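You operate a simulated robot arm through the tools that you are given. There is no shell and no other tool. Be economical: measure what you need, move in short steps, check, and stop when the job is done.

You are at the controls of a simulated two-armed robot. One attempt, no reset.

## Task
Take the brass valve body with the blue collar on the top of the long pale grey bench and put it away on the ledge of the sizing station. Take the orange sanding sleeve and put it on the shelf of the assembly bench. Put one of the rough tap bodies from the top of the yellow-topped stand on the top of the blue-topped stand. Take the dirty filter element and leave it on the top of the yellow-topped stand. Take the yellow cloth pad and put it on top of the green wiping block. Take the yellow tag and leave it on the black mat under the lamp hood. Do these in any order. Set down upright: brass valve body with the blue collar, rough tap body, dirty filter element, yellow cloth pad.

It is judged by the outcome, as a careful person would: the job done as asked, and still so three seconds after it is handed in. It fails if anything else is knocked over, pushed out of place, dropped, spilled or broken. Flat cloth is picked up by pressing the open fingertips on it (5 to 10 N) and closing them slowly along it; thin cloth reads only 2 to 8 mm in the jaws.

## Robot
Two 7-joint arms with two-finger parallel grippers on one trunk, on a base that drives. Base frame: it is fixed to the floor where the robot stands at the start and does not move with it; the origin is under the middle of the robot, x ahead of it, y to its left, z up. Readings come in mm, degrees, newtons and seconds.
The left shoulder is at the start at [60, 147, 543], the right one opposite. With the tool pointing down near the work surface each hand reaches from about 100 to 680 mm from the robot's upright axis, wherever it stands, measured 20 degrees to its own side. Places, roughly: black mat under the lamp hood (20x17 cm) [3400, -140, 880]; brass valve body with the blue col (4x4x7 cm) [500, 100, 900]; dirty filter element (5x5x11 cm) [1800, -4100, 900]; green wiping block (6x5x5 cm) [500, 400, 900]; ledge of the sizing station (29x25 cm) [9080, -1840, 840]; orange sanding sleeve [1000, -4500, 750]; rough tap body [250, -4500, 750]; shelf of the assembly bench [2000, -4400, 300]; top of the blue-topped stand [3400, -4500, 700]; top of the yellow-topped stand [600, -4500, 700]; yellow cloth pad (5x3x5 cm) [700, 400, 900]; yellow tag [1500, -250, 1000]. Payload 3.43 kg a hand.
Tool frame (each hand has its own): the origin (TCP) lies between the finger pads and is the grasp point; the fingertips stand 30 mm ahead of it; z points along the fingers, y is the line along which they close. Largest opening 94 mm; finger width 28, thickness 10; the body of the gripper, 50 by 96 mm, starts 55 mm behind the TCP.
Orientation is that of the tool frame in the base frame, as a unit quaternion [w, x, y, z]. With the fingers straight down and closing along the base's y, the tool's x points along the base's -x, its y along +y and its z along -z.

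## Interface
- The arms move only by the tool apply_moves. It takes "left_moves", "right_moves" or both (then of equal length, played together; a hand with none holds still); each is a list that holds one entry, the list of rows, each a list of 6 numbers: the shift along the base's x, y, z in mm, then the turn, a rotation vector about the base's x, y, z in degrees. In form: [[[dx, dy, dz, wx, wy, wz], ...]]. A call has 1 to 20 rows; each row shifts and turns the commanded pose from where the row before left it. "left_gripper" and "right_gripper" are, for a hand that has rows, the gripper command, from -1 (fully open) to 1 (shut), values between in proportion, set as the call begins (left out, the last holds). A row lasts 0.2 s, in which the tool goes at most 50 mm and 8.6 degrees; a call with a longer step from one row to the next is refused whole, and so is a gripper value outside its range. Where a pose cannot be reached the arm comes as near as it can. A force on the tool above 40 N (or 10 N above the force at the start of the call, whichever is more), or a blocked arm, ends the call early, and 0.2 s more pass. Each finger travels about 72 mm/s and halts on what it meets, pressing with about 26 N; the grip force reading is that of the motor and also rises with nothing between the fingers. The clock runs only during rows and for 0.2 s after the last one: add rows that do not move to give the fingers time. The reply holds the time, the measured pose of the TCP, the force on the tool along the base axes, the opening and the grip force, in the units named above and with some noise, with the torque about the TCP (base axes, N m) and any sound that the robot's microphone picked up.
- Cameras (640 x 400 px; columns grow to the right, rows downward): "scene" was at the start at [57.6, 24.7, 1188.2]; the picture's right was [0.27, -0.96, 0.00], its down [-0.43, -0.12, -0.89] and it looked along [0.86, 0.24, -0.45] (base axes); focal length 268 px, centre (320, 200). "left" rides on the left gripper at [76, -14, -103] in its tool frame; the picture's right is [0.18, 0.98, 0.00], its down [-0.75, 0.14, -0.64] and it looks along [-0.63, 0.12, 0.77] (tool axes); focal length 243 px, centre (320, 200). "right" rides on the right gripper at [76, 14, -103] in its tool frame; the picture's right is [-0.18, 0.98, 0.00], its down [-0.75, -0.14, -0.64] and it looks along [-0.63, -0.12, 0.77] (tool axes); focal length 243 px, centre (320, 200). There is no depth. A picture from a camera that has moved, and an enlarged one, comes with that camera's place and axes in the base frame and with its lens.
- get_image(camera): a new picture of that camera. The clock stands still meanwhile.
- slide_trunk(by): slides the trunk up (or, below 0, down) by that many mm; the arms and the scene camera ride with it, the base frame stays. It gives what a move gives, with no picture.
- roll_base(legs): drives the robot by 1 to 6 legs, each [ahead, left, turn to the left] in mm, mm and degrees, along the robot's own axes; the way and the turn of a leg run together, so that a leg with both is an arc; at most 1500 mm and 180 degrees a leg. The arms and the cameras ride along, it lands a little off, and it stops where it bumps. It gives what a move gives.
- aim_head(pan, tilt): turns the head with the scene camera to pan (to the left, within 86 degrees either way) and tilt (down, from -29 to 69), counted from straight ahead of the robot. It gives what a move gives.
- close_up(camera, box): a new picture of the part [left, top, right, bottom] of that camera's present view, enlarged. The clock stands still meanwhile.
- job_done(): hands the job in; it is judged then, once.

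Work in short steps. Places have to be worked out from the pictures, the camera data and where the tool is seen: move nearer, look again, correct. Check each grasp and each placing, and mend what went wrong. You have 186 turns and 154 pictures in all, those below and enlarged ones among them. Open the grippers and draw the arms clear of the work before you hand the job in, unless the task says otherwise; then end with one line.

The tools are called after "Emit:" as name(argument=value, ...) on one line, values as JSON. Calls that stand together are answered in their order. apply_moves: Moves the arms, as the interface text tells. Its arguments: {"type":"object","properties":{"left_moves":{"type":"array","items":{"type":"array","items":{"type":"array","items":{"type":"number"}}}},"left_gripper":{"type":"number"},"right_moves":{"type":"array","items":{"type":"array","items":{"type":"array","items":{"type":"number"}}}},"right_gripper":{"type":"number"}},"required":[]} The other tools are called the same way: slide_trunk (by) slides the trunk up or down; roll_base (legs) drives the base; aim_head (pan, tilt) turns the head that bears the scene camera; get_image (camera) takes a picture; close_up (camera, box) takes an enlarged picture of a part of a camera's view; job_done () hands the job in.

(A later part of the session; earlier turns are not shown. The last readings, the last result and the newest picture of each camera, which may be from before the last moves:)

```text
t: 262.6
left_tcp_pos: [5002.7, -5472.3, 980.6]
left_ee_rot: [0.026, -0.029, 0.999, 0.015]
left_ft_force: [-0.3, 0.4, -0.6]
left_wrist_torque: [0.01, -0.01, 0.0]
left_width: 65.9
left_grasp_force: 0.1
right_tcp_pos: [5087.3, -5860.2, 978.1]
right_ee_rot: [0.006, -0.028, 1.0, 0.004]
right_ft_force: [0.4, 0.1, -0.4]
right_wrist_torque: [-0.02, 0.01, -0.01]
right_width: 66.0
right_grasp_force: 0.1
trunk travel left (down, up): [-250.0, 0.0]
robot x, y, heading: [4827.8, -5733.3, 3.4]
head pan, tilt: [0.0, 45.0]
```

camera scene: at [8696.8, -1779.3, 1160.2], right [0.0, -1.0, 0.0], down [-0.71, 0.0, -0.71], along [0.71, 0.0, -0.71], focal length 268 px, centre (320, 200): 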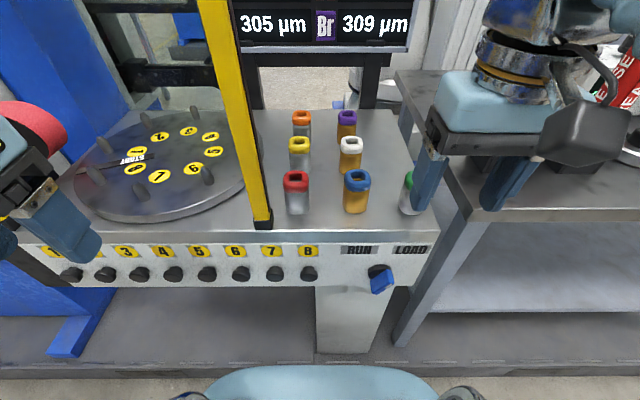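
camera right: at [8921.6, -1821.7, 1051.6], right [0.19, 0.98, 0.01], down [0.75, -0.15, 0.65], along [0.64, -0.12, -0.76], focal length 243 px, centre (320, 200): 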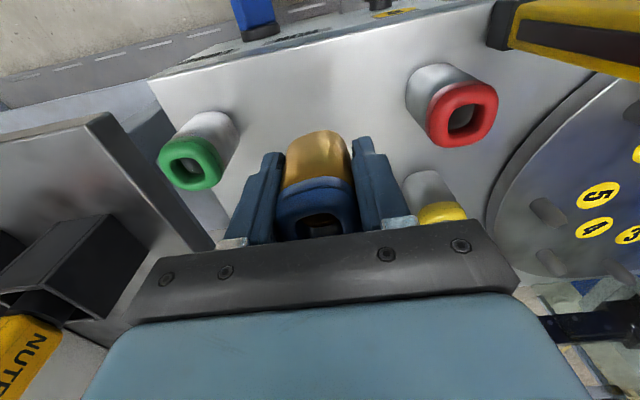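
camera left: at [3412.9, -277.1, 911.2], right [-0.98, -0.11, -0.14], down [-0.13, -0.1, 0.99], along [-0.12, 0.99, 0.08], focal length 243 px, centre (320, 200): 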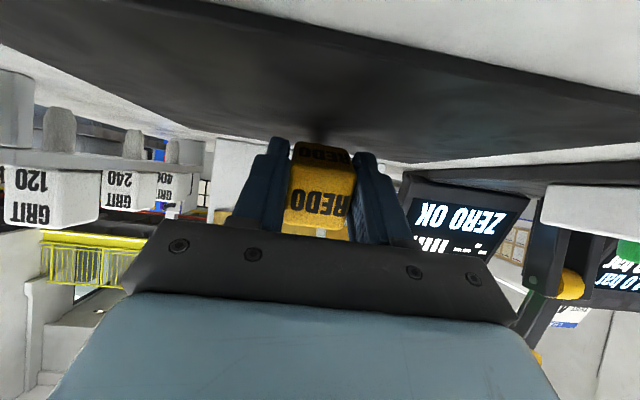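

I turn to face +y and look left toward the stands.

Emit:
roll_base(legs=[[0, 0, 86.6]])

Emit:
aim_head(pan=60, tilt=15)

Emit:
get_image(camera="scene")

```text
t: 266.8
left_tcp_pos: [4575.8, -5542.5, 980.4]
left_ee_rot: [-0.008, 0.709, -0.705, -0.029]
left_ft_force: [0.7, 0.7, -1.1]
left_wrist_torque: [0.01, -0.03, 0.03]
left_width: 65.8
left_grasp_force: 0.0
right_tcp_pos: [4967.0, -5477.6, 978.6]
right_ee_rot: [-0.001, 0.709, -0.706, -0.008]
right_ft_force: [0.7, 0.4, 0.7]
right_wrist_torque: [0.01, -0.04, 0.0]
right_width: 65.7
right_grasp_force: 0.1
trunk travel left (down, up): [-250.0, 0.0]
robot x, y, heading: [4825.8, -5730.7, 90.1]
head pan, tilt: [0.0, 45.0]
```

```text
t: 268.1
left_tcp_pos: [4576.3, -5542.6, 981.8]
left_ee_rot: [-0.008, 0.71, -0.704, -0.029]
left_ft_force: [-0.2, 0.7, -0.4]
left_wrist_torque: [0.02, 0.01, -0.03]
left_width: 65.6
left_grasp_force: 0.1
right_tcp_pos: [4967.7, -5476.7, 979.0]
right_ee_rot: [-0.001, 0.709, -0.705, -0.007]
right_ft_force: [0.0, -0.4, 0.1]
right_wrist_torque: [0.01, 0.0, 0.0]
right_width: 65.8
right_grasp_force: 0.0
trunk travel left (down, up): [-250.0, 0.0]
robot x, y, heading: [4824.4, -5733.6, 90.4]
head pan, tilt: [60.0, 15.0]
```

```text
75 pictures are left
camera scene: at [4744.3, -5714.9, 1207.0], right [0.5, 0.87, 0.0], down [0.23, -0.13, -0.97], along [-0.84, 0.48, -0.26], focal length 268 px, centre (320, 200)
```

scene: 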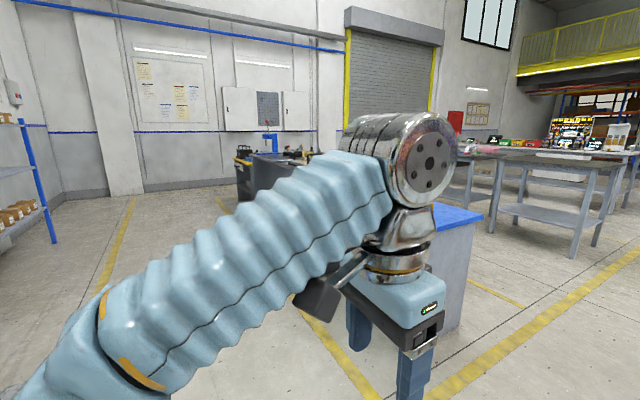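

Aisle clear. I drive left along it to x≈1900 and survey the stands.

Emit:
roll_base(legs=[[0, 1500, 0], [0, 1400, 0]])

Emit:
aim_head(pan=-15, tilt=18)

Emit:
get_image(camera="scene")

Emit:
aim_head(pan=50, tilt=18)

Emit:
get_image(camera="scene")

```text
t: 282.1
left_tcp_pos: [1669.5, -5605.7, 981.1]
left_ee_rot: [-0.008, 0.721, -0.693, -0.03]
left_ft_force: [-0.3, -0.6, -0.4]
left_wrist_torque: [0.0, -0.02, 0.03]
left_width: 65.8
left_grasp_force: 0.1
right_tcp_pos: [2057.9, -5525.8, 980.1]
right_ee_rot: [-0.001, 0.722, -0.692, -0.007]
right_ft_force: [0.5, -0.3, -0.8]
right_wrist_torque: [0.01, -0.02, -0.02]
right_width: 65.9
right_grasp_force: 0.0
trunk travel left (down, up): [-250.0, 0.0]
robot x, y, heading: [1929.1, -5783.6, 92.1]
head pan, tilt: [60.0, 15.0]
```

```text
t: 283.5
left_tcp_pos: [1668.9, -5605.4, 981.7]
left_ee_rot: [-0.008, 0.721, -0.693, -0.029]
left_ft_force: [0.6, -0.3, -0.7]
left_wrist_torque: [-0.02, -0.05, 0.01]
left_width: 65.6
left_grasp_force: 0.2
right_tcp_pos: [2059.0, -5526.5, 979.5]
right_ee_rot: [-0.002, 0.721, -0.693, -0.007]
right_ft_force: [0.5, 0.1, -0.5]
right_wrist_torque: [0.04, 0.03, -0.02]
right_width: 65.7
right_grasp_force: 0.1
trunk travel left (down, up): [-250.0, 0.0]
robot x, y, heading: [1926.2, -5788.2, 92.3]
head pan, tilt: [-15.0, 18.0]
```

```text
74 pictures are left
camera scene: at [1946.5, -5724.9, 1202.2], right [0.98, -0.22, 0.0], down [-0.07, -0.3, -0.95], along [0.21, 0.93, -0.31], focal length 268 px, centre (320, 200)
```

scene: 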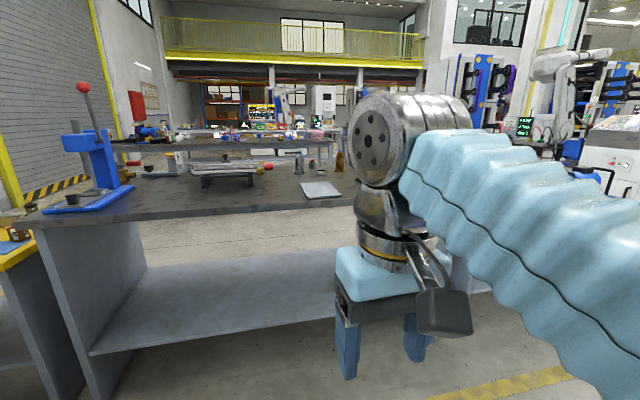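

```text
t: 284.9
left_tcp_pos: [1669.6, -5604.8, 981.1]
left_ee_rot: [-0.008, 0.72, -0.693, -0.028]
left_ft_force: [0.5, 0.2, -0.6]
left_wrist_torque: [0.01, -0.03, 0.03]
left_width: 65.7
left_grasp_force: 0.0
right_tcp_pos: [2058.4, -5526.4, 980.0]
right_ee_rot: [-0.001, 0.721, -0.692, -0.007]
right_ft_force: [-0.4, 0.2, 0.9]
right_wrist_torque: [-0.02, -0.02, -0.03]
right_width: 65.9
right_grasp_force: 0.1
trunk travel left (down, up): [-250.0, 0.0]
robot x, y, heading: [1927.2, -5785.2, 92.6]
head pan, tilt: [50.0, 18.0]
```

```text
73 pictures are left
camera scene: at [1852.3, -5758.9, 1202.2], right [0.61, 0.79, 0.0], down [0.24, -0.19, -0.95], along [-0.75, 0.58, -0.31], focal length 268 px, centre (320, 200)
```

scene: 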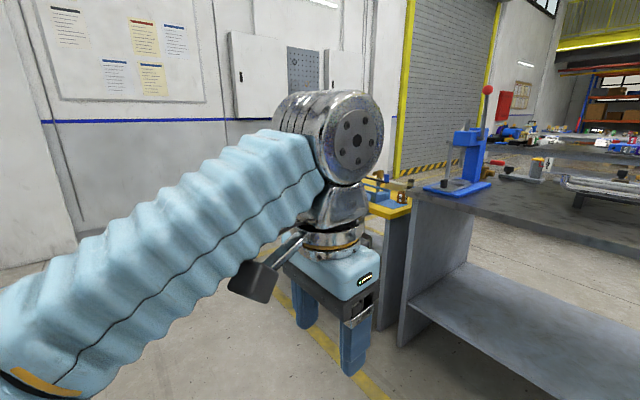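

The assembly bench (shelf below) is in front and the yellow-topped stand is left of it. I drive in front of the yellow stand.

Emit:
roll_base(legs=[[0, 1230, -2.5], [380, 0, 0]])

Emit:
aim_head(pan=0, tilt=35)

Emit:
get_image(camera="scene")

```text
t: 293.1
left_tcp_pos: [454.5, -5230.2, 981.1]
left_ee_rot: [0.008, -0.703, 0.71, 0.029]
left_ft_force: [-1.6, -0.2, 0.3]
left_wrist_torque: [0.0, -0.01, 0.02]
left_width: 65.8
left_grasp_force: 0.1
right_tcp_pos: [846.8, -5170.0, 978.4]
right_ee_rot: [0.001, -0.703, 0.711, 0.007]
right_ft_force: [0.3, 0.9, -0.1]
right_wrist_torque: [-0.02, -0.01, 0.03]
right_width: 65.9
right_grasp_force: 0.0
trunk travel left (down, up): [-250.0, 0.0]
robot x, y, heading: [700.5, -5420.6, 89.7]
head pan, tilt: [50.0, 18.0]
```

```text
t: 294.3
left_tcp_pos: [453.5, -5229.7, 981.3]
left_ee_rot: [0.008, -0.703, 0.71, 0.03]
left_ft_force: [-1.0, -0.6, -0.3]
left_wrist_torque: [-0.02, 0.0, 0.03]
left_width: 65.8
left_grasp_force: 0.0
right_tcp_pos: [846.3, -5170.9, 978.8]
right_ee_rot: [0.001, -0.703, 0.711, 0.008]
right_ft_force: [-0.8, -0.4, 0.1]
right_wrist_torque: [0.03, -0.02, -0.03]
right_width: 65.8
right_grasp_force: 0.0
trunk travel left (down, up): [-250.0, 0.0]
robot x, y, heading: [702.5, -5425.8, 89.1]
head pan, tilt: [0.0, 35.0]
```

```text
72 pictures are left
camera scene: at [700.2, -5364.6, 1175.1], right [1.0, -0.01, 0.0], down [-0.01, -0.57, -0.82], along [0.01, 0.82, -0.57], focal length 268 px, centre (320, 200)
```

scene: 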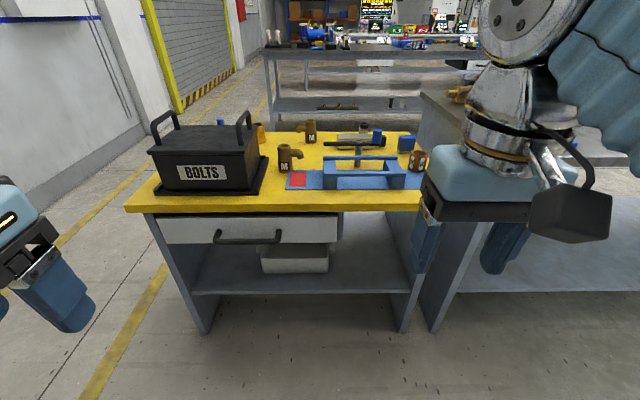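

I zoom in on the stand's top.

Emit:
close_up(camera="scene", box=[220, 100, 460, 220])

```text
2.67 times, centred on (340, 160) of scene
camera zoom: at [700.2, -5364.6, 1175.1], right [1.0, -0.01, 0.0], down [-0.01, -0.57, -0.82], along [0.01, 0.82, -0.57], focal length 716 px, centre (267, 307)
```

zoom: 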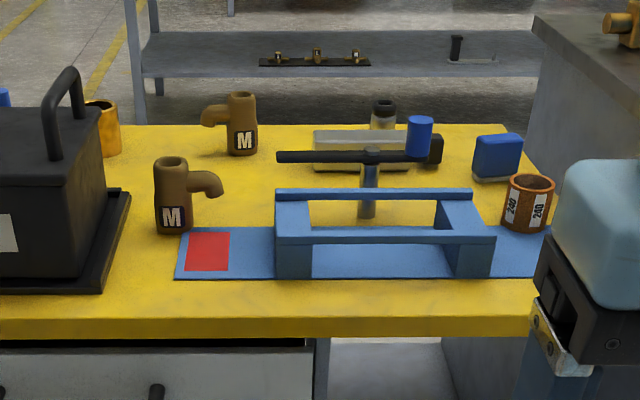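

I drive 330 mm closer to judge the taps and the orange sleeve better.

Emit:
roll_base(legs=[[330, 0, 0]])

Emit:
aim_head(pan=0, tilt=45)

Emit:
get_image(camera="scene")

```text
t: 296.5
left_tcp_pos: [458.3, -4896.0, 980.9]
left_ee_rot: [0.007, -0.702, 0.711, 0.03]
left_ft_force: [0.2, 0.0, 0.1]
left_wrist_torque: [0.02, -0.01, -0.02]
left_width: 65.9
left_grasp_force: 0.0
right_tcp_pos: [851.2, -4835.9, 979.1]
right_ee_rot: [0.002, -0.703, 0.711, 0.007]
right_ft_force: [-0.1, 0.3, 0.5]
right_wrist_torque: [-0.01, 0.0, -0.01]
right_width: 65.7
right_grasp_force: 0.0
trunk travel left (down, up): [-250.0, 0.0]
robot x, y, heading: [702.5, -5089.4, 89.3]
head pan, tilt: [0.0, 35.0]
```

```text
t: 297.2
left_tcp_pos: [458.1, -4896.3, 980.3]
left_ee_rot: [0.008, -0.703, 0.711, 0.029]
left_ft_force: [0.2, -0.3, -0.9]
left_wrist_torque: [0.01, -0.02, 0.01]
left_width: 65.9
left_grasp_force: 0.0
right_tcp_pos: [850.5, -4835.6, 978.5]
right_ee_rot: [0.002, -0.702, 0.712, 0.007]
right_ft_force: [-1.1, 0.1, 0.2]
right_wrist_torque: [0.01, -0.02, 0.04]
right_width: 65.9
right_grasp_force: 0.0
trunk travel left (down, up): [-250.0, 0.0]
robot x, y, heading: [706.5, -5087.2, 89.3]
head pan, tilt: [0.0, 45.0]
```

```text
70 pictures are left
camera scene: at [704.0, -5037.2, 1160.3], right [1.0, -0.01, 0.0], down [-0.01, -0.71, -0.71], along [0.01, 0.71, -0.71], focal length 268 px, centre (320, 200)
```

scene: 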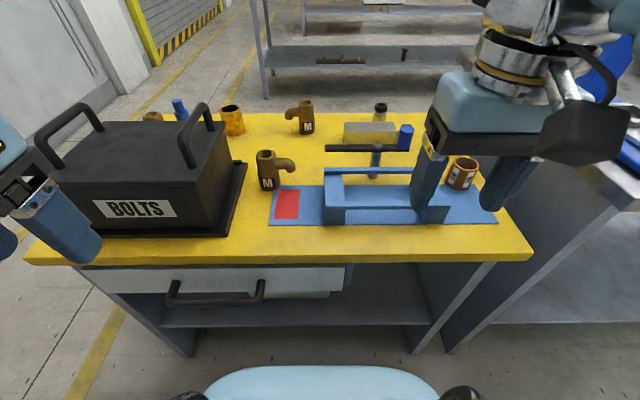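

I zoom on both orange candidates and the part behind the box.

Emit:
close_up(camera="scene", box=[130, 90, 330, 215])

Emit:
close_up(camera="scene", box=[380, 90, 540, 215])

```text
3.20 times, centred on (230, 152) of scene
camera zoom: at [704.0, -5037.2, 1160.3], right [1.0, -0.01, 0.0], down [-0.01, -0.71, -0.71], along [0.01, 0.71, -0.71], focal length 859 px, centre (608, 352)
```

zoom: 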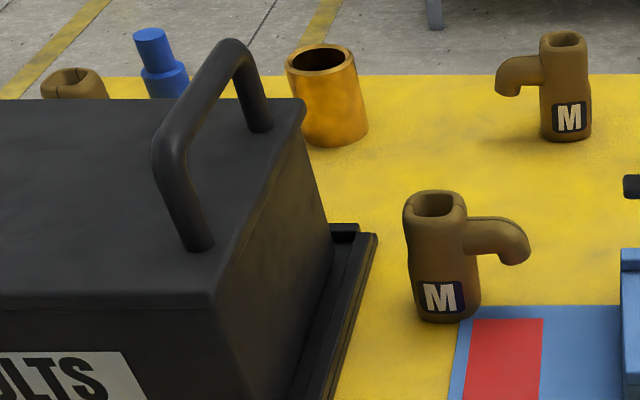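

```text
3.20 times, centred on (460, 152) of scene
camera zoom: at [704.0, -5037.2, 1160.3], right [1.0, -0.01, 0.0], down [-0.01, -0.71, -0.71], along [0.01, 0.71, -0.71], focal length 859 px, centre (-128, 352)
```

zoom: 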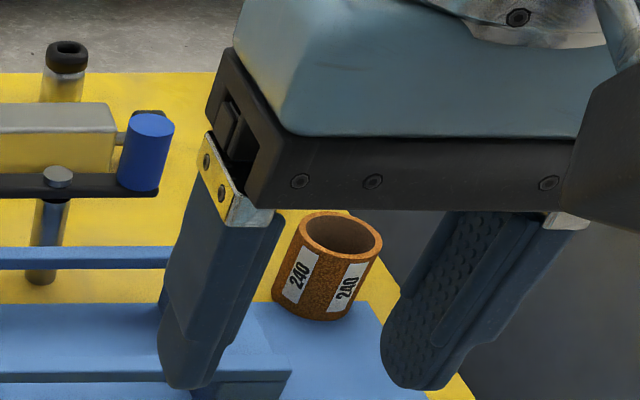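

The "240" tube at the right is the sanding sleeve; the "M" parts are the rough taps. I drive 100 mm forward and turn the left hand 90° so it can grip the front tap clear of its spout.

Emit:
roll_base(legs=[[95, 0, 0]])

Emit:
apply_moves(left_moves=[[[20, 0, 0, 0, 0, 8.5], [20, 0, 0, 0, 0, 8.5], [20, 0, 0, 0, 0, 8.5], [20, 5, 0, 0, 0, 8.5], [20, 10, 0, 0, 0, 8.5], [20, 15, 0, 0, 0, 8.5], [14, 15, -10, 0, 0, 8.5], [0, 20, -10, 0, 0, 8.5], [0, 20, -10, 0, 0, 8.5], [0, 20, -10, 0, 0, 8.5], [0, 0, 0, 0, 0, 5], [0, 0, 0, 0, 0, 0]]])

Emit:
get_image(camera="left")

Emit:
get_image(camera="scene")

```text
t: 298.3
left_tcp_pos: [458.1, -4798.3, 981.7]
left_ee_rot: [0.008, -0.704, 0.71, 0.029]
left_ft_force: [0.3, 0.6, 0.1]
left_wrist_torque: [0.01, -0.02, -0.01]
left_width: 65.8
left_grasp_force: 0.1
right_tcp_pos: [850.3, -4739.7, 979.0]
right_ee_rot: [0.001, -0.704, 0.71, 0.008]
right_ft_force: [0.4, -0.1, 0.7]
right_wrist_torque: [0.02, 0.0, -0.01]
right_width: 65.9
right_grasp_force: 0.1
trunk travel left (down, up): [-250.0, 0.0]
robot x, y, heading: [703.3, -4991.6, 89.4]
head pan, tilt: [0.0, 45.0]
```

```text
t: 300.9
left_tcp_pos: [592.6, -4694.4, 941.5]
left_ee_rot: [0.016, 1.0, -0.004, -0.026]
left_ft_force: [0.6, 0.4, -0.5]
left_wrist_torque: [0.01, 0.02, 0.01]
left_width: 65.9
left_grasp_force: 0.0
right_tcp_pos: [851.0, -4739.6, 980.6]
right_ee_rot: [0.001, -0.704, 0.71, 0.007]
right_ft_force: [-0.5, 0.3, -0.6]
right_wrist_torque: [-0.01, 0.05, 0.0]
right_width: 65.9
right_grasp_force: 0.0
trunk travel left (down, up): [-250.0, 0.0]
robot x, y, heading: [701.0, -4992.1, 89.3]
head pan, tilt: [0.0, 45.0]
```

```text
67 pictures are left
camera left: at [673.1, -4676.5, 1039.5], right [0.18, -0.98, 0.02], down [-0.72, -0.12, 0.68], along [-0.67, -0.14, -0.73], focal length 243 px, centre (320, 200)
```

left: 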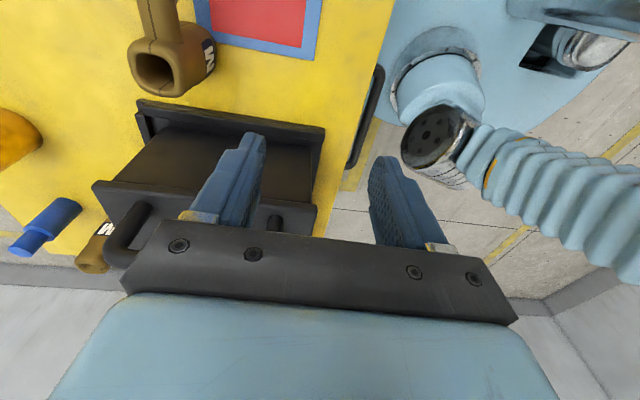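

```text
66 pictures are left
camera scene: at [704.9, -4940.1, 1160.2], right [1.0, -0.01, 0.0], down [-0.01, -0.71, -0.71], along [0.01, 0.71, -0.71], focal length 268 px, centre (320, 200)
```

scene: 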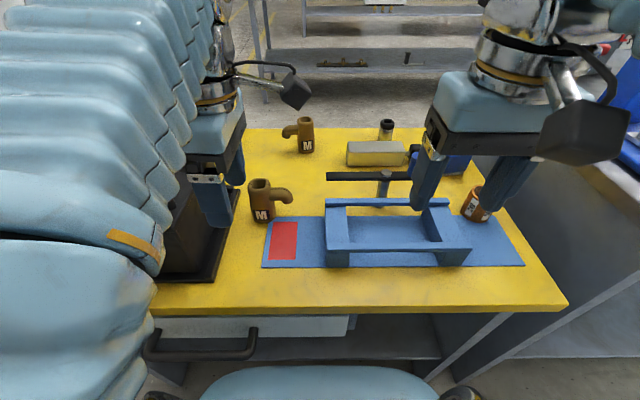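

The front tap's axis is at about (602,-4583), top ≈855. I straighten the hand's small tilt and move above it.

Emit:
apply_moves(left_moves=[[[5, 25, 0, 0.9, -1.5, 0], [5, 25, 0, 0.9, -1.5, 0], [0, 30, 0, 0, 0, 0], [0, 31, 0, 0, 0, 0], [0, 0, -10, 0, 0, 0], [0, 0, 0, 0, 0, 0]]], left_gripper=-0.7)

Emit:
get_image(camera="left")

Emit:
get_image(camera="scene")

```text
t: 302.3
left_tcp_pos: [603.0, -4581.5, 931.5]
left_ee_rot: [-0.001, 1.0, -0.005, 0.0]
left_ft_force: [0.2, -0.5, 0.5]
left_wrist_torque: [0.02, -0.04, -0.01]
left_width: 80.1
left_grasp_force: 0.0
right_tcp_pos: [850.8, -4738.8, 978.6]
right_ee_rot: [0.001, -0.705, 0.709, 0.007]
right_ft_force: [-0.4, -1.7, 0.3]
right_wrist_torque: [0.0, -0.01, 0.02]
right_width: 65.7
right_grasp_force: 0.1
trunk travel left (down, up): [-250.0, 0.0]
robot x, y, heading: [702.1, -4993.0, 89.6]
head pan, tilt: [0.0, 45.0]
```

```text
65 pictures are left
camera left: at [678.8, -4568.2, 1033.2], right [0.18, -0.98, 0.0], down [-0.75, -0.14, 0.64], along [-0.63, -0.11, -0.77], focal length 243 px, centre (320, 200)
```

left: 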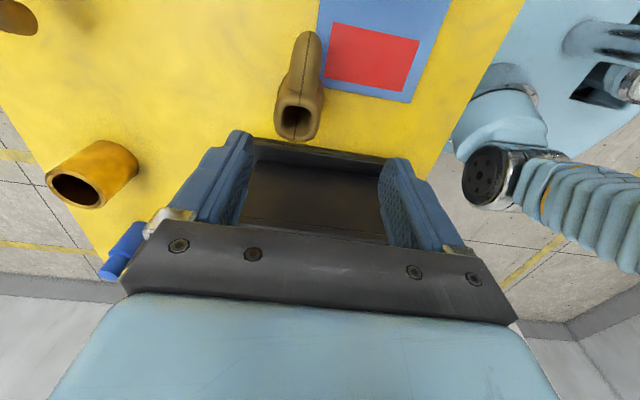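

```text
64 pictures are left
camera scene: at [704.9, -4940.1, 1160.2], right [1.0, -0.01, 0.0], down [-0.01, -0.71, -0.71], along [0.01, 0.71, -0.71], focal length 268 px, centre (320, 200)
```

scene: 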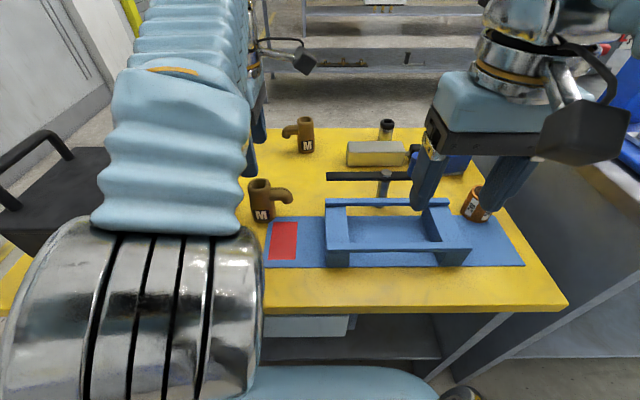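

Refined: tap at about (597,-4561), top ≈832. I shift and descend partway.

Emit:
apply_moves(left_moves=[[[-5, 20, 0, 0, 0, 0], [0, 0, -20, 0, 0, 0], [0, 0, -20, 0, 0, 0], [0, 0, -20, 0, 0, 0], [0, 0, -10, 0, 0, 0], [0, 0, 0, 0, 0, 0]]])

Emit:
get_image(camera="left")

```text
t: 303.7
left_tcp_pos: [599.4, -4562.3, 859.9]
left_ee_rot: [-0.001, 1.0, -0.004, 0.0]
left_ft_force: [-0.2, 0.2, 0.4]
left_wrist_torque: [-0.01, -0.05, 0.0]
left_width: 80.0
left_grasp_force: 0.0
right_tcp_pos: [851.4, -4739.3, 978.1]
right_ee_rot: [0.002, -0.704, 0.71, 0.007]
right_ft_force: [-0.4, 0.4, 0.1]
right_wrist_torque: [-0.02, 0.03, 0.0]
right_width: 65.7
right_grasp_force: 0.0
trunk travel left (down, up): [-250.0, 0.0]
robot x, y, heading: [704.4, -4991.8, 89.5]
head pan, tilt: [0.0, 45.0]
```

```text
63 pictures are left
camera left: at [674.0, -4548.3, 962.4], right [0.18, -0.98, 0.0], down [-0.75, -0.14, 0.64], along [-0.63, -0.11, -0.77], focal length 243 px, centre (320, 200)
```

left: 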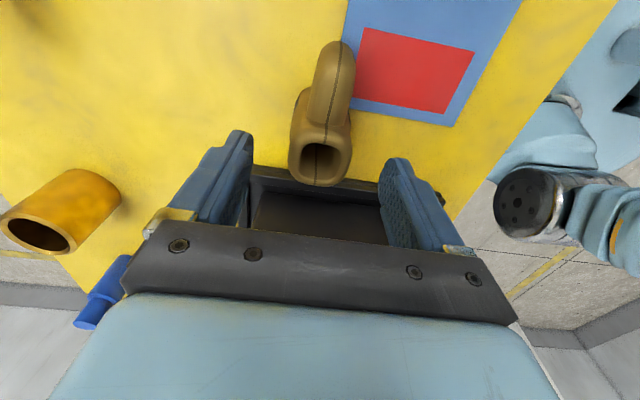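

Aligned. Descend to z≈790 and close.

Emit:
apply_moves(left_moves=[[[0, 0, -20, 0, 0, 0], [0, 0, -20, 0, 0, 0], [0, 0, -15, 0, 0, 0], [0, 0, -10, 0, 0, 0], [0, 0, -5, 0, 0, 0], [0, 0, 0, 0, 0, 0]]])

Emit:
get_image(camera="left")

```text
t: 305.1
left_tcp_pos: [598.1, -4562.3, 791.5]
left_ee_rot: [-0.001, 1.0, -0.004, 0.0]
left_ft_force: [-0.8, 0.1, 0.3]
left_wrist_torque: [0.03, 0.01, -0.04]
left_width: 80.1
left_grasp_force: 0.0
right_tcp_pos: [850.5, -4739.0, 979.8]
right_ee_rot: [0.002, -0.704, 0.71, 0.008]
right_ft_force: [-0.2, 0.0, 1.4]
right_wrist_torque: [0.01, -0.01, -0.01]
right_width: 65.8
right_grasp_force: 0.1
trunk travel left (down, up): [-250.0, 0.0]
robot x, y, heading: [706.5, -4991.7, 89.6]
head pan, tilt: [0.0, 45.0]
```

```text
62 pictures are left
camera left: at [672.3, -4548.2, 892.8], right [0.18, -0.98, 0.0], down [-0.75, -0.14, 0.64], along [-0.63, -0.11, -0.77], focal length 243 px, centre (320, 200)
```

left: 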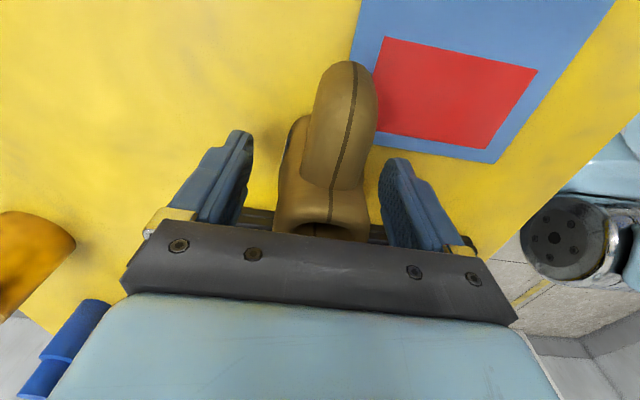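

Tap is between the fingers; close and lift a little.

Emit:
apply_moves(left_moves=[[[0, 0, 0, 0, 0, 0], [0, 0, 0, 0, 0, 0], [0, 0, 0, 0, 0, 0], [0, 0, 0, 0, 0, 0], [0, 0, 0, 0, 0, 0]]], left_gripper=0.6)

Emit:
apply_moves(left_moves=[[[0, 0, 15, 0, 0, 0], [0, 0, 30, 0, 0, 0], [0, 0, 30, 0, 0, 0], [0, 0, 30, 0, 0, 0], [0, 0, 30, 0, 0, 0], [0, 0, 0, 0, 0, 0]]])

Emit:
get_image(camera="scene")

```text
t: 306.3
left_tcp_pos: [597.5, -4562.6, 791.3]
left_ee_rot: [-0.001, 1.0, -0.004, 0.0]
left_ft_force: [0.4, -1.4, -0.6]
left_wrist_torque: [-0.1, -0.09, -0.04]
left_width: 49.2
left_grasp_force: 25.6
right_tcp_pos: [851.8, -4740.0, 978.5]
right_ee_rot: [0.001, -0.704, 0.71, 0.007]
right_ft_force: [1.8, -0.4, -0.3]
right_wrist_torque: [-0.03, 0.0, 0.0]
right_width: 65.7
right_grasp_force: 0.0
trunk travel left (down, up): [-250.0, 0.0]
robot x, y, heading: [704.5, -4991.8, 89.6]
head pan, tilt: [0.0, 45.0]
```

```text
t: 307.7
left_tcp_pos: [597.8, -4565.7, 928.4]
left_ee_rot: [0.0, 1.0, -0.004, 0.0]
left_ft_force: [-0.7, -0.1, -6.7]
left_wrist_torque: [0.05, 0.02, -0.01]
left_width: 49.1
left_grasp_force: 25.8
right_tcp_pos: [850.9, -4738.6, 978.7]
right_ee_rot: [0.001, -0.704, 0.71, 0.007]
right_ft_force: [-0.6, 0.1, -0.4]
right_wrist_torque: [0.01, -0.02, 0.0]
right_width: 65.6
right_grasp_force: 0.1
trunk travel left (down, up): [-250.0, 0.0]
robot x, y, heading: [707.5, -4993.3, 89.6]
head pan, tilt: [0.0, 45.0]
```

```text
61 pictures are left
camera scene: at [704.8, -4939.8, 1160.2], right [1.0, -0.01, 0.0], down [-0.01, -0.71, -0.71], along [0.01, 0.71, -0.71], focal length 268 px, centre (320, 200)
```

scene: 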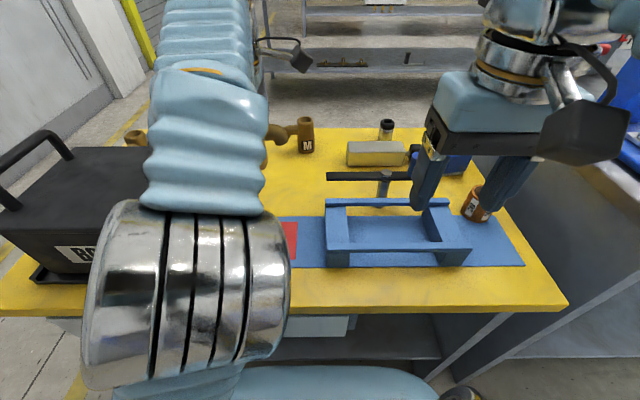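

Tap held (49 mm). Next the sanding sleeve with the right hand; I bring it above about (1030,-4560).

Emit:
apply_moves(right_moves=[[[30, 30, -5, 0, 0, 0], [30, 30, -5, 0, 0, 0], [30, 30, -10, 0, 0, 0], [30, 30, -10, 0, 0, 0], [30, 30, -10, 0, 0, 0], [29, 29, -10, 0, 0, 0], [0, 0, 0, 0, 0, 0]]], right_gripper=-0.9)

Emit:
get_image(camera="right")

Emit:
get_image(camera="scene")

```text
t: 309.3
left_tcp_pos: [598.3, -4566.1, 927.5]
left_ee_rot: [-0.001, 1.0, -0.005, 0.0]
left_ft_force: [-0.1, 0.1, -6.7]
left_wrist_torque: [-0.02, 0.04, 0.02]
left_width: 49.4
left_grasp_force: 26.3
right_tcp_pos: [1031.9, -4558.4, 926.0]
right_ee_rot: [0.001, -0.703, 0.711, 0.007]
right_ft_force: [-0.2, -0.2, 0.5]
right_wrist_torque: [0.04, 0.0, 0.08]
right_width: 89.1
right_grasp_force: 0.0
trunk travel left (down, up): [-250.0, 0.0]
robot x, y, heading: [707.3, -4992.4, 89.4]
head pan, tilt: [0.0, 45.0]
```

```text
60 pictures are left
camera right: at [1018.1, -4636.1, 1028.6], right [-0.98, 0.19, 0.01], down [0.15, 0.74, 0.65], along [0.12, 0.64, -0.76], focal length 243 px, centre (320, 200)
```

right: 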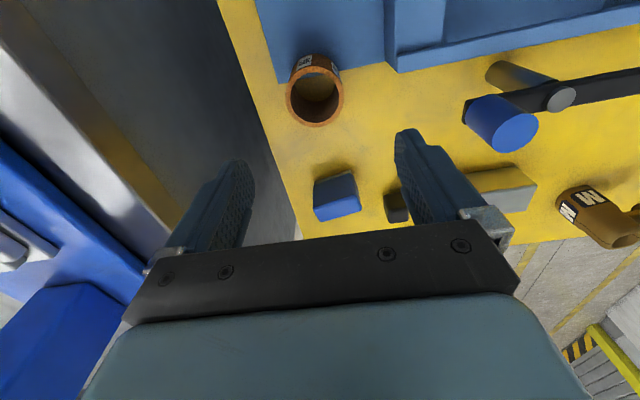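

```text
59 pictures are left
camera scene: at [705.0, -4939.5, 1160.2], right [1.0, -0.01, 0.0], down [-0.01, -0.71, -0.71], along [0.01, 0.71, -0.71], focal length 268 px, centre (320, 200)
```

scene: 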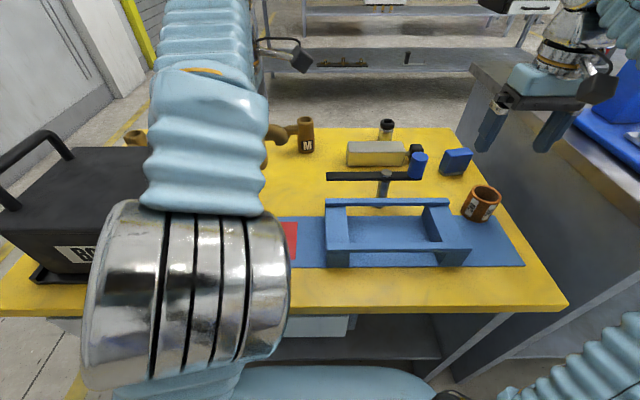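

Sleeve centre ≈(1036,-4559), top ≈783, diameter ~60. I narrow the opening to ~78 mm and descend.

Emit:
apply_moves(right_moves=[[[4, 0, -20, 0, 0, 0], [0, 0, -25, 0, 0, 0], [0, 0, -25, 0, 0, 0], [0, 0, -15, 0, 0, 0], [0, 0, 0, 0, 0, 0]]], right_gripper=-0.68)

Emit:
get_image(camera="right")

```text
t: 310.5
left_tcp_pos: [599.1, -4564.9, 927.9]
left_ee_rot: [0.0, 1.0, -0.005, 0.0]
left_ft_force: [1.2, 0.4, -5.5]
left_wrist_torque: [0.0, 0.0, 0.01]
left_width: 49.0
left_grasp_force: 26.1
right_tcp_pos: [1031.1, -4557.9, 843.2]
right_ee_rot: [0.002, -0.704, 0.71, 0.008]
right_ft_force: [-0.7, -0.6, 0.5]
right_wrist_torque: [-0.01, 0.01, 0.01]
right_width: 79.1
right_grasp_force: 0.0
trunk travel left (down, up): [-250.0, 0.0]
robot x, y, heading: [703.4, -4992.8, 89.6]
head pan, tilt: [0.0, 45.0]
```

```text
58 pictures are left
camera right: at [1017.8, -4636.4, 945.5], right [-0.98, 0.19, 0.01], down [0.15, 0.74, 0.65], along [0.12, 0.64, -0.76], focal length 243 px, centre (320, 200)
```

right: 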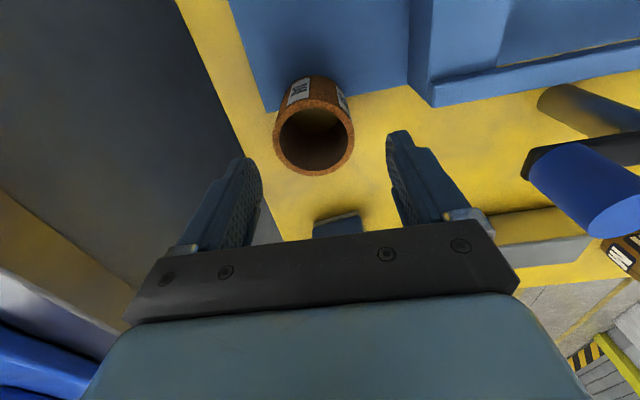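

Good; shift 6 mm and descend the rest, then close.

Emit:
apply_moves(right_moves=[[[6, 1, -15, 0, 0, 0], [0, 0, -20, 0, 0, 0], [0, 0, -15, 0, 0, 0], [0, 0, -8, 0, 0, 0], [0, 0, -5, 0, 0, 0], [0, 0, 0, 0, 0, 0]]])

Emit:
apply_moves(right_moves=[[[0, 0, 0, 0, 0, 0], [0, 0, 0, 0, 0, 0], [0, 0, 0, 0, 0, 0], [0, 0, 0, 0, 0, 0]]], right_gripper=0.2)

Emit:
apply_moves(right_moves=[[[0, 0, 10, 0, 0, 0], [0, 0, 30, 0, 0, 0], [0, 0, 30, 0, 0, 0], [0, 0, 30, 0, 0, 0], [0, 0, 0, 0, 0, 0]]])

Emit:
get_image(camera="scene")

```text
t: 311.9
left_tcp_pos: [599.9, -4565.7, 927.0]
left_ee_rot: [0.0, 1.0, -0.004, 0.0]
left_ft_force: [-0.6, -0.2, -6.2]
left_wrist_torque: [0.02, 0.01, 0.01]
left_width: 49.3
left_grasp_force: 26.2
right_tcp_pos: [1040.2, -4558.7, 780.0]
right_ee_rot: [0.001, -0.704, 0.71, 0.007]
right_ft_force: [0.7, -0.1, -0.8]
right_wrist_torque: [0.03, 0.01, 0.01]
right_width: 78.6
right_grasp_force: 0.0
trunk travel left (down, up): [-250.0, 0.0]
robot x, y, heading: [707.4, -4996.3, 89.4]
head pan, tilt: [0.0, 45.0]
```

```text
t: 312.9
left_tcp_pos: [598.7, -4565.0, 927.3]
left_ee_rot: [-0.001, 1.0, -0.004, 0.0]
left_ft_force: [-0.5, -0.5, -6.6]
left_wrist_torque: [-0.04, -0.01, 0.0]
left_width: 49.0
left_grasp_force: 25.8
right_tcp_pos: [1039.5, -4559.9, 780.8]
right_ee_rot: [0.001, -0.704, 0.71, 0.007]
right_ft_force: [0.1, 0.4, 1.4]
right_wrist_torque: [0.01, -0.11, -0.01]
right_width: 52.2
right_grasp_force: 25.7
trunk travel left (down, up): [-250.0, 0.0]
robot x, y, heading: [702.4, -4993.5, 89.2]
head pan, tilt: [0.0, 45.0]
```

```text
t: 314.1
left_tcp_pos: [598.1, -4565.0, 927.1]
left_ee_rot: [0.001, 1.0, -0.005, 0.0]
left_ft_force: [0.1, -0.4, -5.8]
left_wrist_torque: [-0.03, 0.05, 0.0]
left_width: 49.3
left_grasp_force: 25.8
right_tcp_pos: [1039.4, -4564.6, 880.7]
right_ee_rot: [0.001, -0.704, 0.71, 0.007]
right_ft_force: [-1.0, -0.2, -0.6]
right_wrist_torque: [0.01, -0.02, -0.01]
right_width: 52.6
right_grasp_force: 25.8
trunk travel left (down, up): [-250.0, 0.0]
robot x, y, heading: [704.9, -4992.6, 89.6]
head pan, tilt: [0.0, 45.0]
```

```text
57 pictures are left
camera scene: at [704.9, -4939.7, 1160.2], right [1.0, -0.01, 0.0], down [-0.01, -0.71, -0.71], along [0.01, 0.71, -0.71], focal length 268 px, centre (320, 200)
```

scene: 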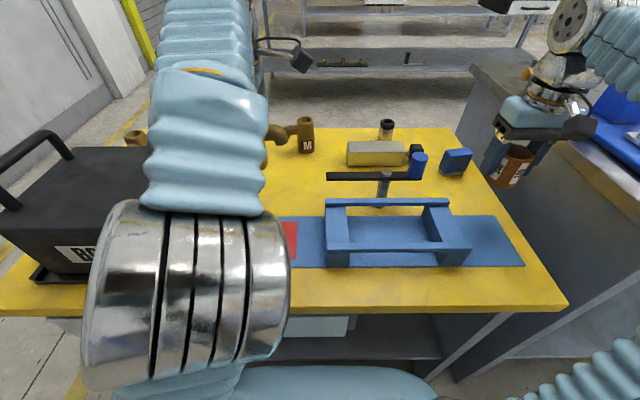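

Sleeve held. I back away, drive right in front of the assembly bench, and pull the left hand (tap) in.

Emit:
roll_base(legs=[[-470, 0, 0], [0, -1000, 0]])

Emit:
apply_moves(left_moves=[[[-10, -40, 0, 0, 0, 0], [-10, -40, 0, 0, 0, 0], [-10, -40, 0, 0, 0, 0], [-10, -40, 0, 0, 0, 0], [-10, -40, 0, 0, 0, 0], [-10, -35, 0, 0, 0, 0], [0, 0, 0, 0, 0, 0]]], right_moves=[[[-20, -30, 0, 0, 0, 0], [-20, -30, 0, 0, 0, 0], [-30, -20, -20, 0, 0, 0], [-30, -20, -20, 0, 0, 0], [-30, 0, -20, 0, 0, 0], [-30, 0, -20, 0, 0, 0], [0, 0, 0, 0, 0, 0]]])

Emit:
slide_trunk(by=-250)

Emit:
aim_head(pan=-10, tilt=15)

Emit:
get_image(camera="scene")

```text
t: 321.6
left_tcp_pos: [1573.9, -5033.2, 926.5]
left_ee_rot: [0.001, 1.0, -0.007, 0.0]
left_ft_force: [0.8, 0.8, -6.9]
left_wrist_torque: [0.01, 0.04, 0.0]
left_width: 48.9
left_grasp_force: 25.9
right_tcp_pos: [2014.5, -5034.2, 880.1]
right_ee_rot: [0.001, -0.703, 0.711, 0.007]
right_ft_force: [-0.5, -0.4, 0.0]
right_wrist_torque: [-0.02, 0.02, 0.0]
right_width: 52.1
right_grasp_force: 25.8
trunk travel left (down, up): [-250.0, 0.0]
robot x, y, heading: [1675.3, -5459.7, 89.3]
head pan, tilt: [0.0, 45.0]
```

```text
t: 323.2
left_tcp_pos: [1511.4, -5269.0, 924.5]
left_ee_rot: [0.001, 1.0, -0.006, 0.001]
left_ft_force: [-0.5, -0.8, -6.2]
left_wrist_torque: [0.03, 0.05, 0.01]
left_width: 48.8
left_grasp_force: 26.0
right_tcp_pos: [1853.4, -5133.6, 800.4]
right_ee_rot: [0.002, -0.704, 0.711, 0.007]
right_ft_force: [0.4, 0.5, -0.1]
right_wrist_torque: [0.02, 0.02, 0.04]
right_width: 52.0
right_grasp_force: 25.8
trunk travel left (down, up): [-250.0, 0.0]
robot x, y, heading: [1675.5, -5463.9, 89.2]
head pan, tilt: [0.0, 45.0]
```

```text
t: 325.8
left_tcp_pos: [1510.7, -5267.2, 674.8]
left_ee_rot: [-0.001, 1.0, -0.006, -0.001]
left_ft_force: [0.4, -0.4, -6.5]
left_wrist_torque: [0.02, 0.0, 0.01]
left_width: 49.0
left_grasp_force: 26.2
right_tcp_pos: [1853.8, -5134.2, 549.4]
right_ee_rot: [0.002, -0.703, 0.711, 0.008]
right_ft_force: [0.4, -1.0, -0.6]
right_wrist_torque: [-0.01, 0.02, -0.03]
right_width: 52.0
right_grasp_force: 26.4
trunk travel left (down, up): [0.0, 250.0]
robot x, y, heading: [1679.3, -5459.7, 89.5]
head pan, tilt: [0.0, 45.0]
```

```text
t: 326.7
left_tcp_pos: [1511.3, -5267.9, 674.8]
left_ee_rot: [-0.001, 1.0, -0.006, 0.0]
left_ft_force: [0.8, 0.7, -5.6]
left_wrist_torque: [0.01, 0.05, 0.02]
left_width: 48.6
left_grasp_force: 26.5
right_tcp_pos: [1854.5, -5133.3, 549.8]
right_ee_rot: [0.001, -0.703, 0.711, 0.008]
right_ft_force: [0.0, 0.6, -0.5]
right_wrist_torque: [0.01, 0.01, -0.01]
right_width: 52.0
right_grasp_force: 26.2
trunk travel left (down, up): [0.0, 250.0]
robot x, y, heading: [1678.3, -5458.4, 89.2]
head pan, tilt: [-10.0, 15.0]
```

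```text
56 pictures are left
camera scene: at [1694.9, -5398.0, 957.0], right [0.98, -0.19, 0.0], down [-0.05, -0.26, -0.97], along [0.18, 0.95, -0.26], focal length 268 px, centre (320, 200)
```

scene: 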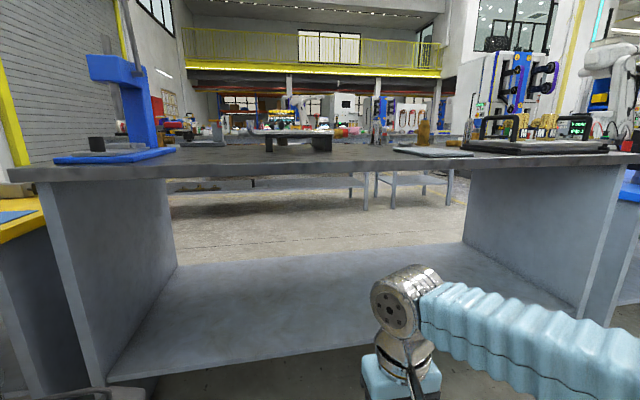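

The shelf (z≈300, front edge y≈-4740) is empty. I lower the right hand to z≈365 and then drive in under the bench top.

Emit:
apply_moves(right_moves=[[[0, 0, -40, 0, 0, 0], [0, 0, -40, 0, 0, 0], [0, 0, -40, 0, 0, 0], [0, 0, -40, 0, 0, 0], [0, 0, -20, 0, 0, 0], [0, 0, 0, 0, 0, 0]]])

Emit:
aim_head(pan=-20, tilt=35)

Emit:
get_image(camera="scene")

```text
t: 328.1
left_tcp_pos: [1511.0, -5267.6, 675.2]
left_ee_rot: [-0.001, 1.0, -0.006, 0.0]
left_ft_force: [0.3, 0.2, -5.5]
left_wrist_torque: [0.04, 0.05, -0.02]
left_width: 48.9
left_grasp_force: 26.1
right_tcp_pos: [1855.8, -5134.9, 371.3]
right_ee_rot: [0.001, -0.702, 0.712, 0.008]
right_ft_force: [-0.2, 0.1, -0.1]
right_wrist_torque: [-0.02, 0.03, -0.01]
right_width: 51.8
right_grasp_force: 26.2
trunk travel left (down, up): [0.0, 250.0]
robot x, y, heading: [1679.7, -5459.3, 89.4]
head pan, tilt: [-10.0, 15.0]
```

```text
t: 328.9
left_tcp_pos: [1510.6, -5268.7, 674.7]
left_ee_rot: [0.0, 1.0, -0.007, 0.0]
left_ft_force: [0.6, -0.3, -5.9]
left_wrist_torque: [-0.02, 0.04, 0.01]
left_width: 49.0
left_grasp_force: 25.9
right_tcp_pos: [1856.6, -5133.6, 369.7]
right_ee_rot: [0.001, -0.703, 0.711, 0.007]
right_ft_force: [-0.4, 0.3, -0.2]
right_wrist_torque: [-0.03, 0.03, 0.01]
right_width: 51.9
right_grasp_force: 26.3
trunk travel left (down, up): [0.0, 250.0]
robot x, y, heading: [1679.1, -5458.8, 89.4]
head pan, tilt: [-20.0, 35.0]
```

```text
55 pictures are left
camera scene: at [1708.7, -5407.3, 925.1], right [0.94, -0.35, 0.0], down [-0.2, -0.54, -0.82], along [0.29, 0.77, -0.57], focal length 268 px, centre (320, 200)
```

scene: 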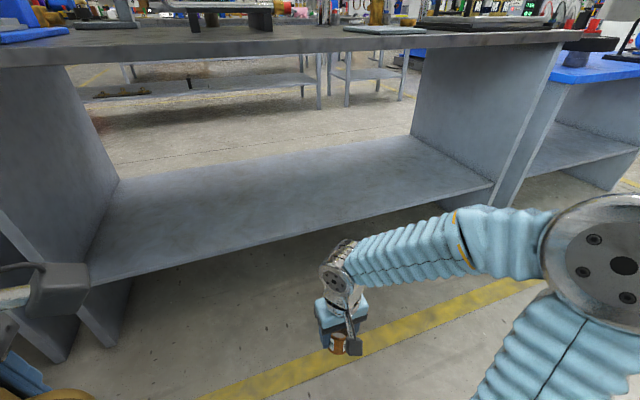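

Clear to enter. I pull the left hand in another 60 mm and drive 480 mm forward.

Emit:
apply_moves(left_moves=[[[-10, -30, 0, 0, 0, 0], [-10, -30, 0, 0, 0, 0], [0, 0, 0, 0, 0, 0]]])

Emit:
roll_base(legs=[[480, 0, 0]])

Emit:
aim_head(pan=-20, tilt=55)

Emit:
get_image(camera="scene")

Emit:
get_image(camera="right")

```text
t: 329.7
left_tcp_pos: [1491.1, -5329.3, 672.1]
left_ee_rot: [-0.001, 1.0, -0.005, 0.0]
left_ft_force: [-0.7, 0.6, -5.3]
left_wrist_torque: [-0.01, 0.04, 0.0]
left_width: 48.8
left_grasp_force: 26.1
right_tcp_pos: [1855.6, -5134.1, 370.1]
right_ee_rot: [0.001, -0.703, 0.712, 0.007]
right_ft_force: [-0.2, 0.7, -0.5]
right_wrist_torque: [0.05, -0.01, -0.04]
right_width: 52.1
right_grasp_force: 25.9
trunk travel left (down, up): [0.0, 250.0]
robot x, y, heading: [1675.7, -5461.7, 89.2]
head pan, tilt: [-20.0, 35.0]
```

```text
t: 332.5
left_tcp_pos: [1496.5, -4861.3, 671.8]
left_ee_rot: [-0.002, 1.0, -0.005, 0.001]
left_ft_force: [-0.2, 0.1, -6.9]
left_wrist_torque: [0.0, 0.04, -0.02]
left_width: 48.7
left_grasp_force: 26.2
right_tcp_pos: [1859.2, -4663.8, 369.8]
right_ee_rot: [0.002, -0.704, 0.711, 0.008]
right_ft_force: [-0.2, -0.3, -1.2]
right_wrist_torque: [-0.01, 0.02, -0.01]
right_width: 51.9
right_grasp_force: 25.8
trunk travel left (down, up): [0.0, 250.0]
robot x, y, heading: [1682.7, -4991.4, 89.3]
head pan, tilt: [-20.0, 35.0]
```

```text
t: 333.4
left_tcp_pos: [1495.8, -4860.6, 672.1]
left_ee_rot: [-0.001, 1.0, -0.004, 0.0]
left_ft_force: [-0.2, 0.6, -5.5]
left_wrist_torque: [0.0, 0.06, 0.03]
left_width: 48.9
left_grasp_force: 25.9
right_tcp_pos: [1859.3, -4664.6, 371.4]
right_ee_rot: [0.002, -0.704, 0.71, 0.008]
right_ft_force: [0.2, 0.0, 0.3]
right_wrist_torque: [-0.01, -0.01, -0.01]
right_width: 51.8
right_grasp_force: 25.8
trunk travel left (down, up): [0.0, 250.0]
robot x, y, heading: [1684.8, -4988.5, 89.7]
head pan, tilt: [-20.0, 55.0]
```

```text
54 pictures are left
camera scene: at [1708.0, -4953.4, 896.9], right [0.94, -0.35, 0.0], down [-0.29, -0.77, -0.57], along [0.2, 0.54, -0.82], focal length 268 px, centre (320, 200)
```

scene: 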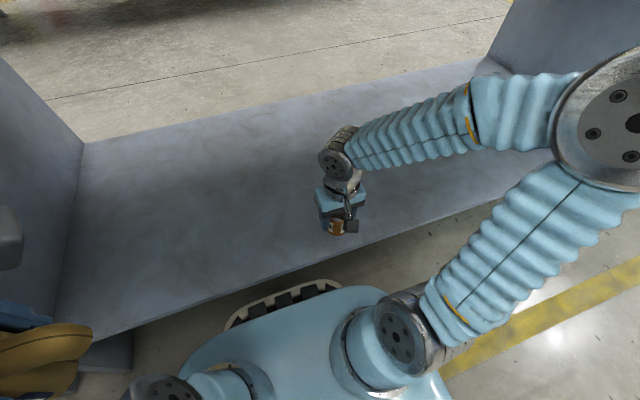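

```text
53 pictures are left
camera right: at [1845.9, -4742.4, 473.0], right [-0.98, 0.19, 0.01], down [0.15, 0.74, 0.65], along [0.12, 0.64, -0.76], focal length 243 px, centre (320, 200)
```

right: 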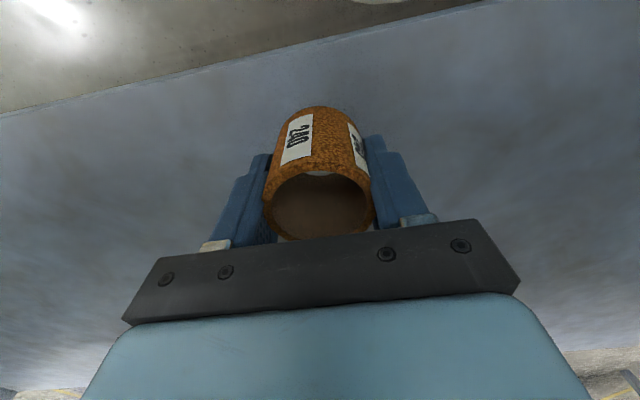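

Sleeve is over the shelf. I lower to contact.

Emit:
apply_moves(right_moves=[[[0, 10, -10, 0, 0, 0], [0, 10, -8, 0, 0, 0], [0, 0, -4, 0, 0, 0], [0, 0, -3, 0, 0, 0], [0, 0, -3, 0, 0, 0], [0, 0, 0, 0, 0, 0]]])

Emit:
close_up(camera="scene", box=[270, 110, 430, 260])

```text
t: 334.8
left_tcp_pos: [1496.6, -4860.4, 673.8]
left_ee_rot: [-0.001, 1.0, -0.004, 0.0]
left_ft_force: [-1.0, 1.2, -6.7]
left_wrist_torque: [0.0, 0.04, -0.01]
left_width: 48.8
left_grasp_force: 25.8
right_tcp_pos: [1857.4, -4645.4, 342.3]
right_ee_rot: [0.001, -0.704, 0.71, 0.007]
right_ft_force: [-0.1, -0.6, 0.4]
right_wrist_torque: [0.01, 0.0, -0.04]
right_width: 51.5
right_grasp_force: 25.2
trunk travel left (down, up): [0.0, 250.0]
robot x, y, heading: [1681.3, -4994.9, 89.5]
head pan, tilt: [-20.0, 55.0]
```

```text
2.67 times, centred on (350, 185) of scene
camera zoom: at [1708.0, -4953.4, 896.8], right [0.94, -0.35, 0.0], down [-0.29, -0.77, -0.57], along [0.2, 0.54, -0.82], focal length 716 px, centre (240, 240)
```

zoom: 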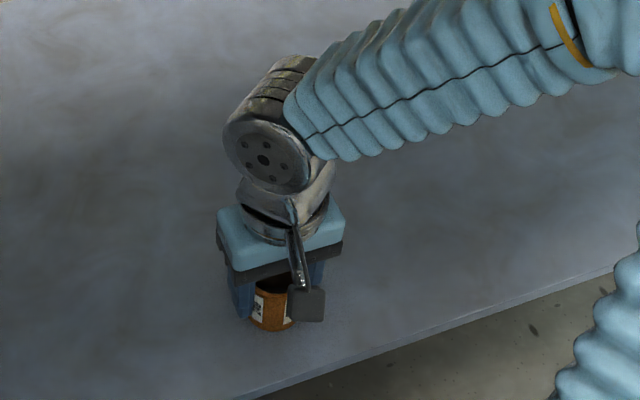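

Still no contact; lower on in small steps.

Emit:
apply_moves(right_moves=[[[0, 0, -3, 0, 0, 0], [0, 0, -3, 0, 0, 0], [0, 0, -2, 0, 0, 0], [0, 0, 0, 0, 0, 0]]])

Emit:
apply_moves(right_moves=[[[0, 0, -2, 0, 0, 0], [0, 0, -2, 0, 0, 0], [0, 0, -2, 0, 0, 0], [0, 0, 0, 0, 0, 0]]])

```text
t: 335.4
left_tcp_pos: [1494.7, -4862.1, 672.9]
left_ee_rot: [0.0, 1.0, -0.005, 0.002]
left_ft_force: [0.4, 0.1, -5.8]
left_wrist_torque: [-0.03, 0.01, 0.0]
left_width: 49.0
left_grasp_force: 26.2
right_tcp_pos: [1857.4, -4645.0, 339.5]
right_ee_rot: [0.003, -0.704, 0.71, 0.009]
right_ft_force: [0.4, -12.0, 33.6]
right_wrist_torque: [-0.15, -0.55, -0.21]
right_width: 51.8
right_grasp_force: 26.5
trunk travel left (down, up): [0.0, 250.0]
robot x, y, heading: [1686.4, -4990.7, 89.4]
head pan, tilt: [-20.0, 55.0]
stopped in row 3 (right hand): the force on the tool passed its limit at 50 N (the readings are from after the stop); the commanded pose is now the measured one
```

```text
t: 335.7
left_tcp_pos: [1495.1, -4860.9, 671.8]
left_ee_rot: [-0.001, 1.0, -0.005, 0.001]
left_ft_force: [-1.0, -0.1, -6.3]
left_wrist_torque: [0.01, 0.01, 0.01]
left_width: 48.9
left_grasp_force: 25.6
right_tcp_pos: [1858.5, -4644.1, 340.1]
right_ee_rot: [0.003, -0.704, 0.71, 0.009]
right_ft_force: [0.0, -11.9, 31.2]
right_wrist_torque: [-0.16, -0.52, -0.22]
right_width: 51.9
right_grasp_force: 26.4
trunk travel left (down, up): [0.0, 250.0]
robot x, y, heading: [1683.7, -4991.6, 89.7]
head pan, tilt: [-20.0, 55.0]
stopped in row 1 (right hand): the force on the tool passed its limit at 50 N (the readings are from after the stop); the commanded pose is now the measured one
```

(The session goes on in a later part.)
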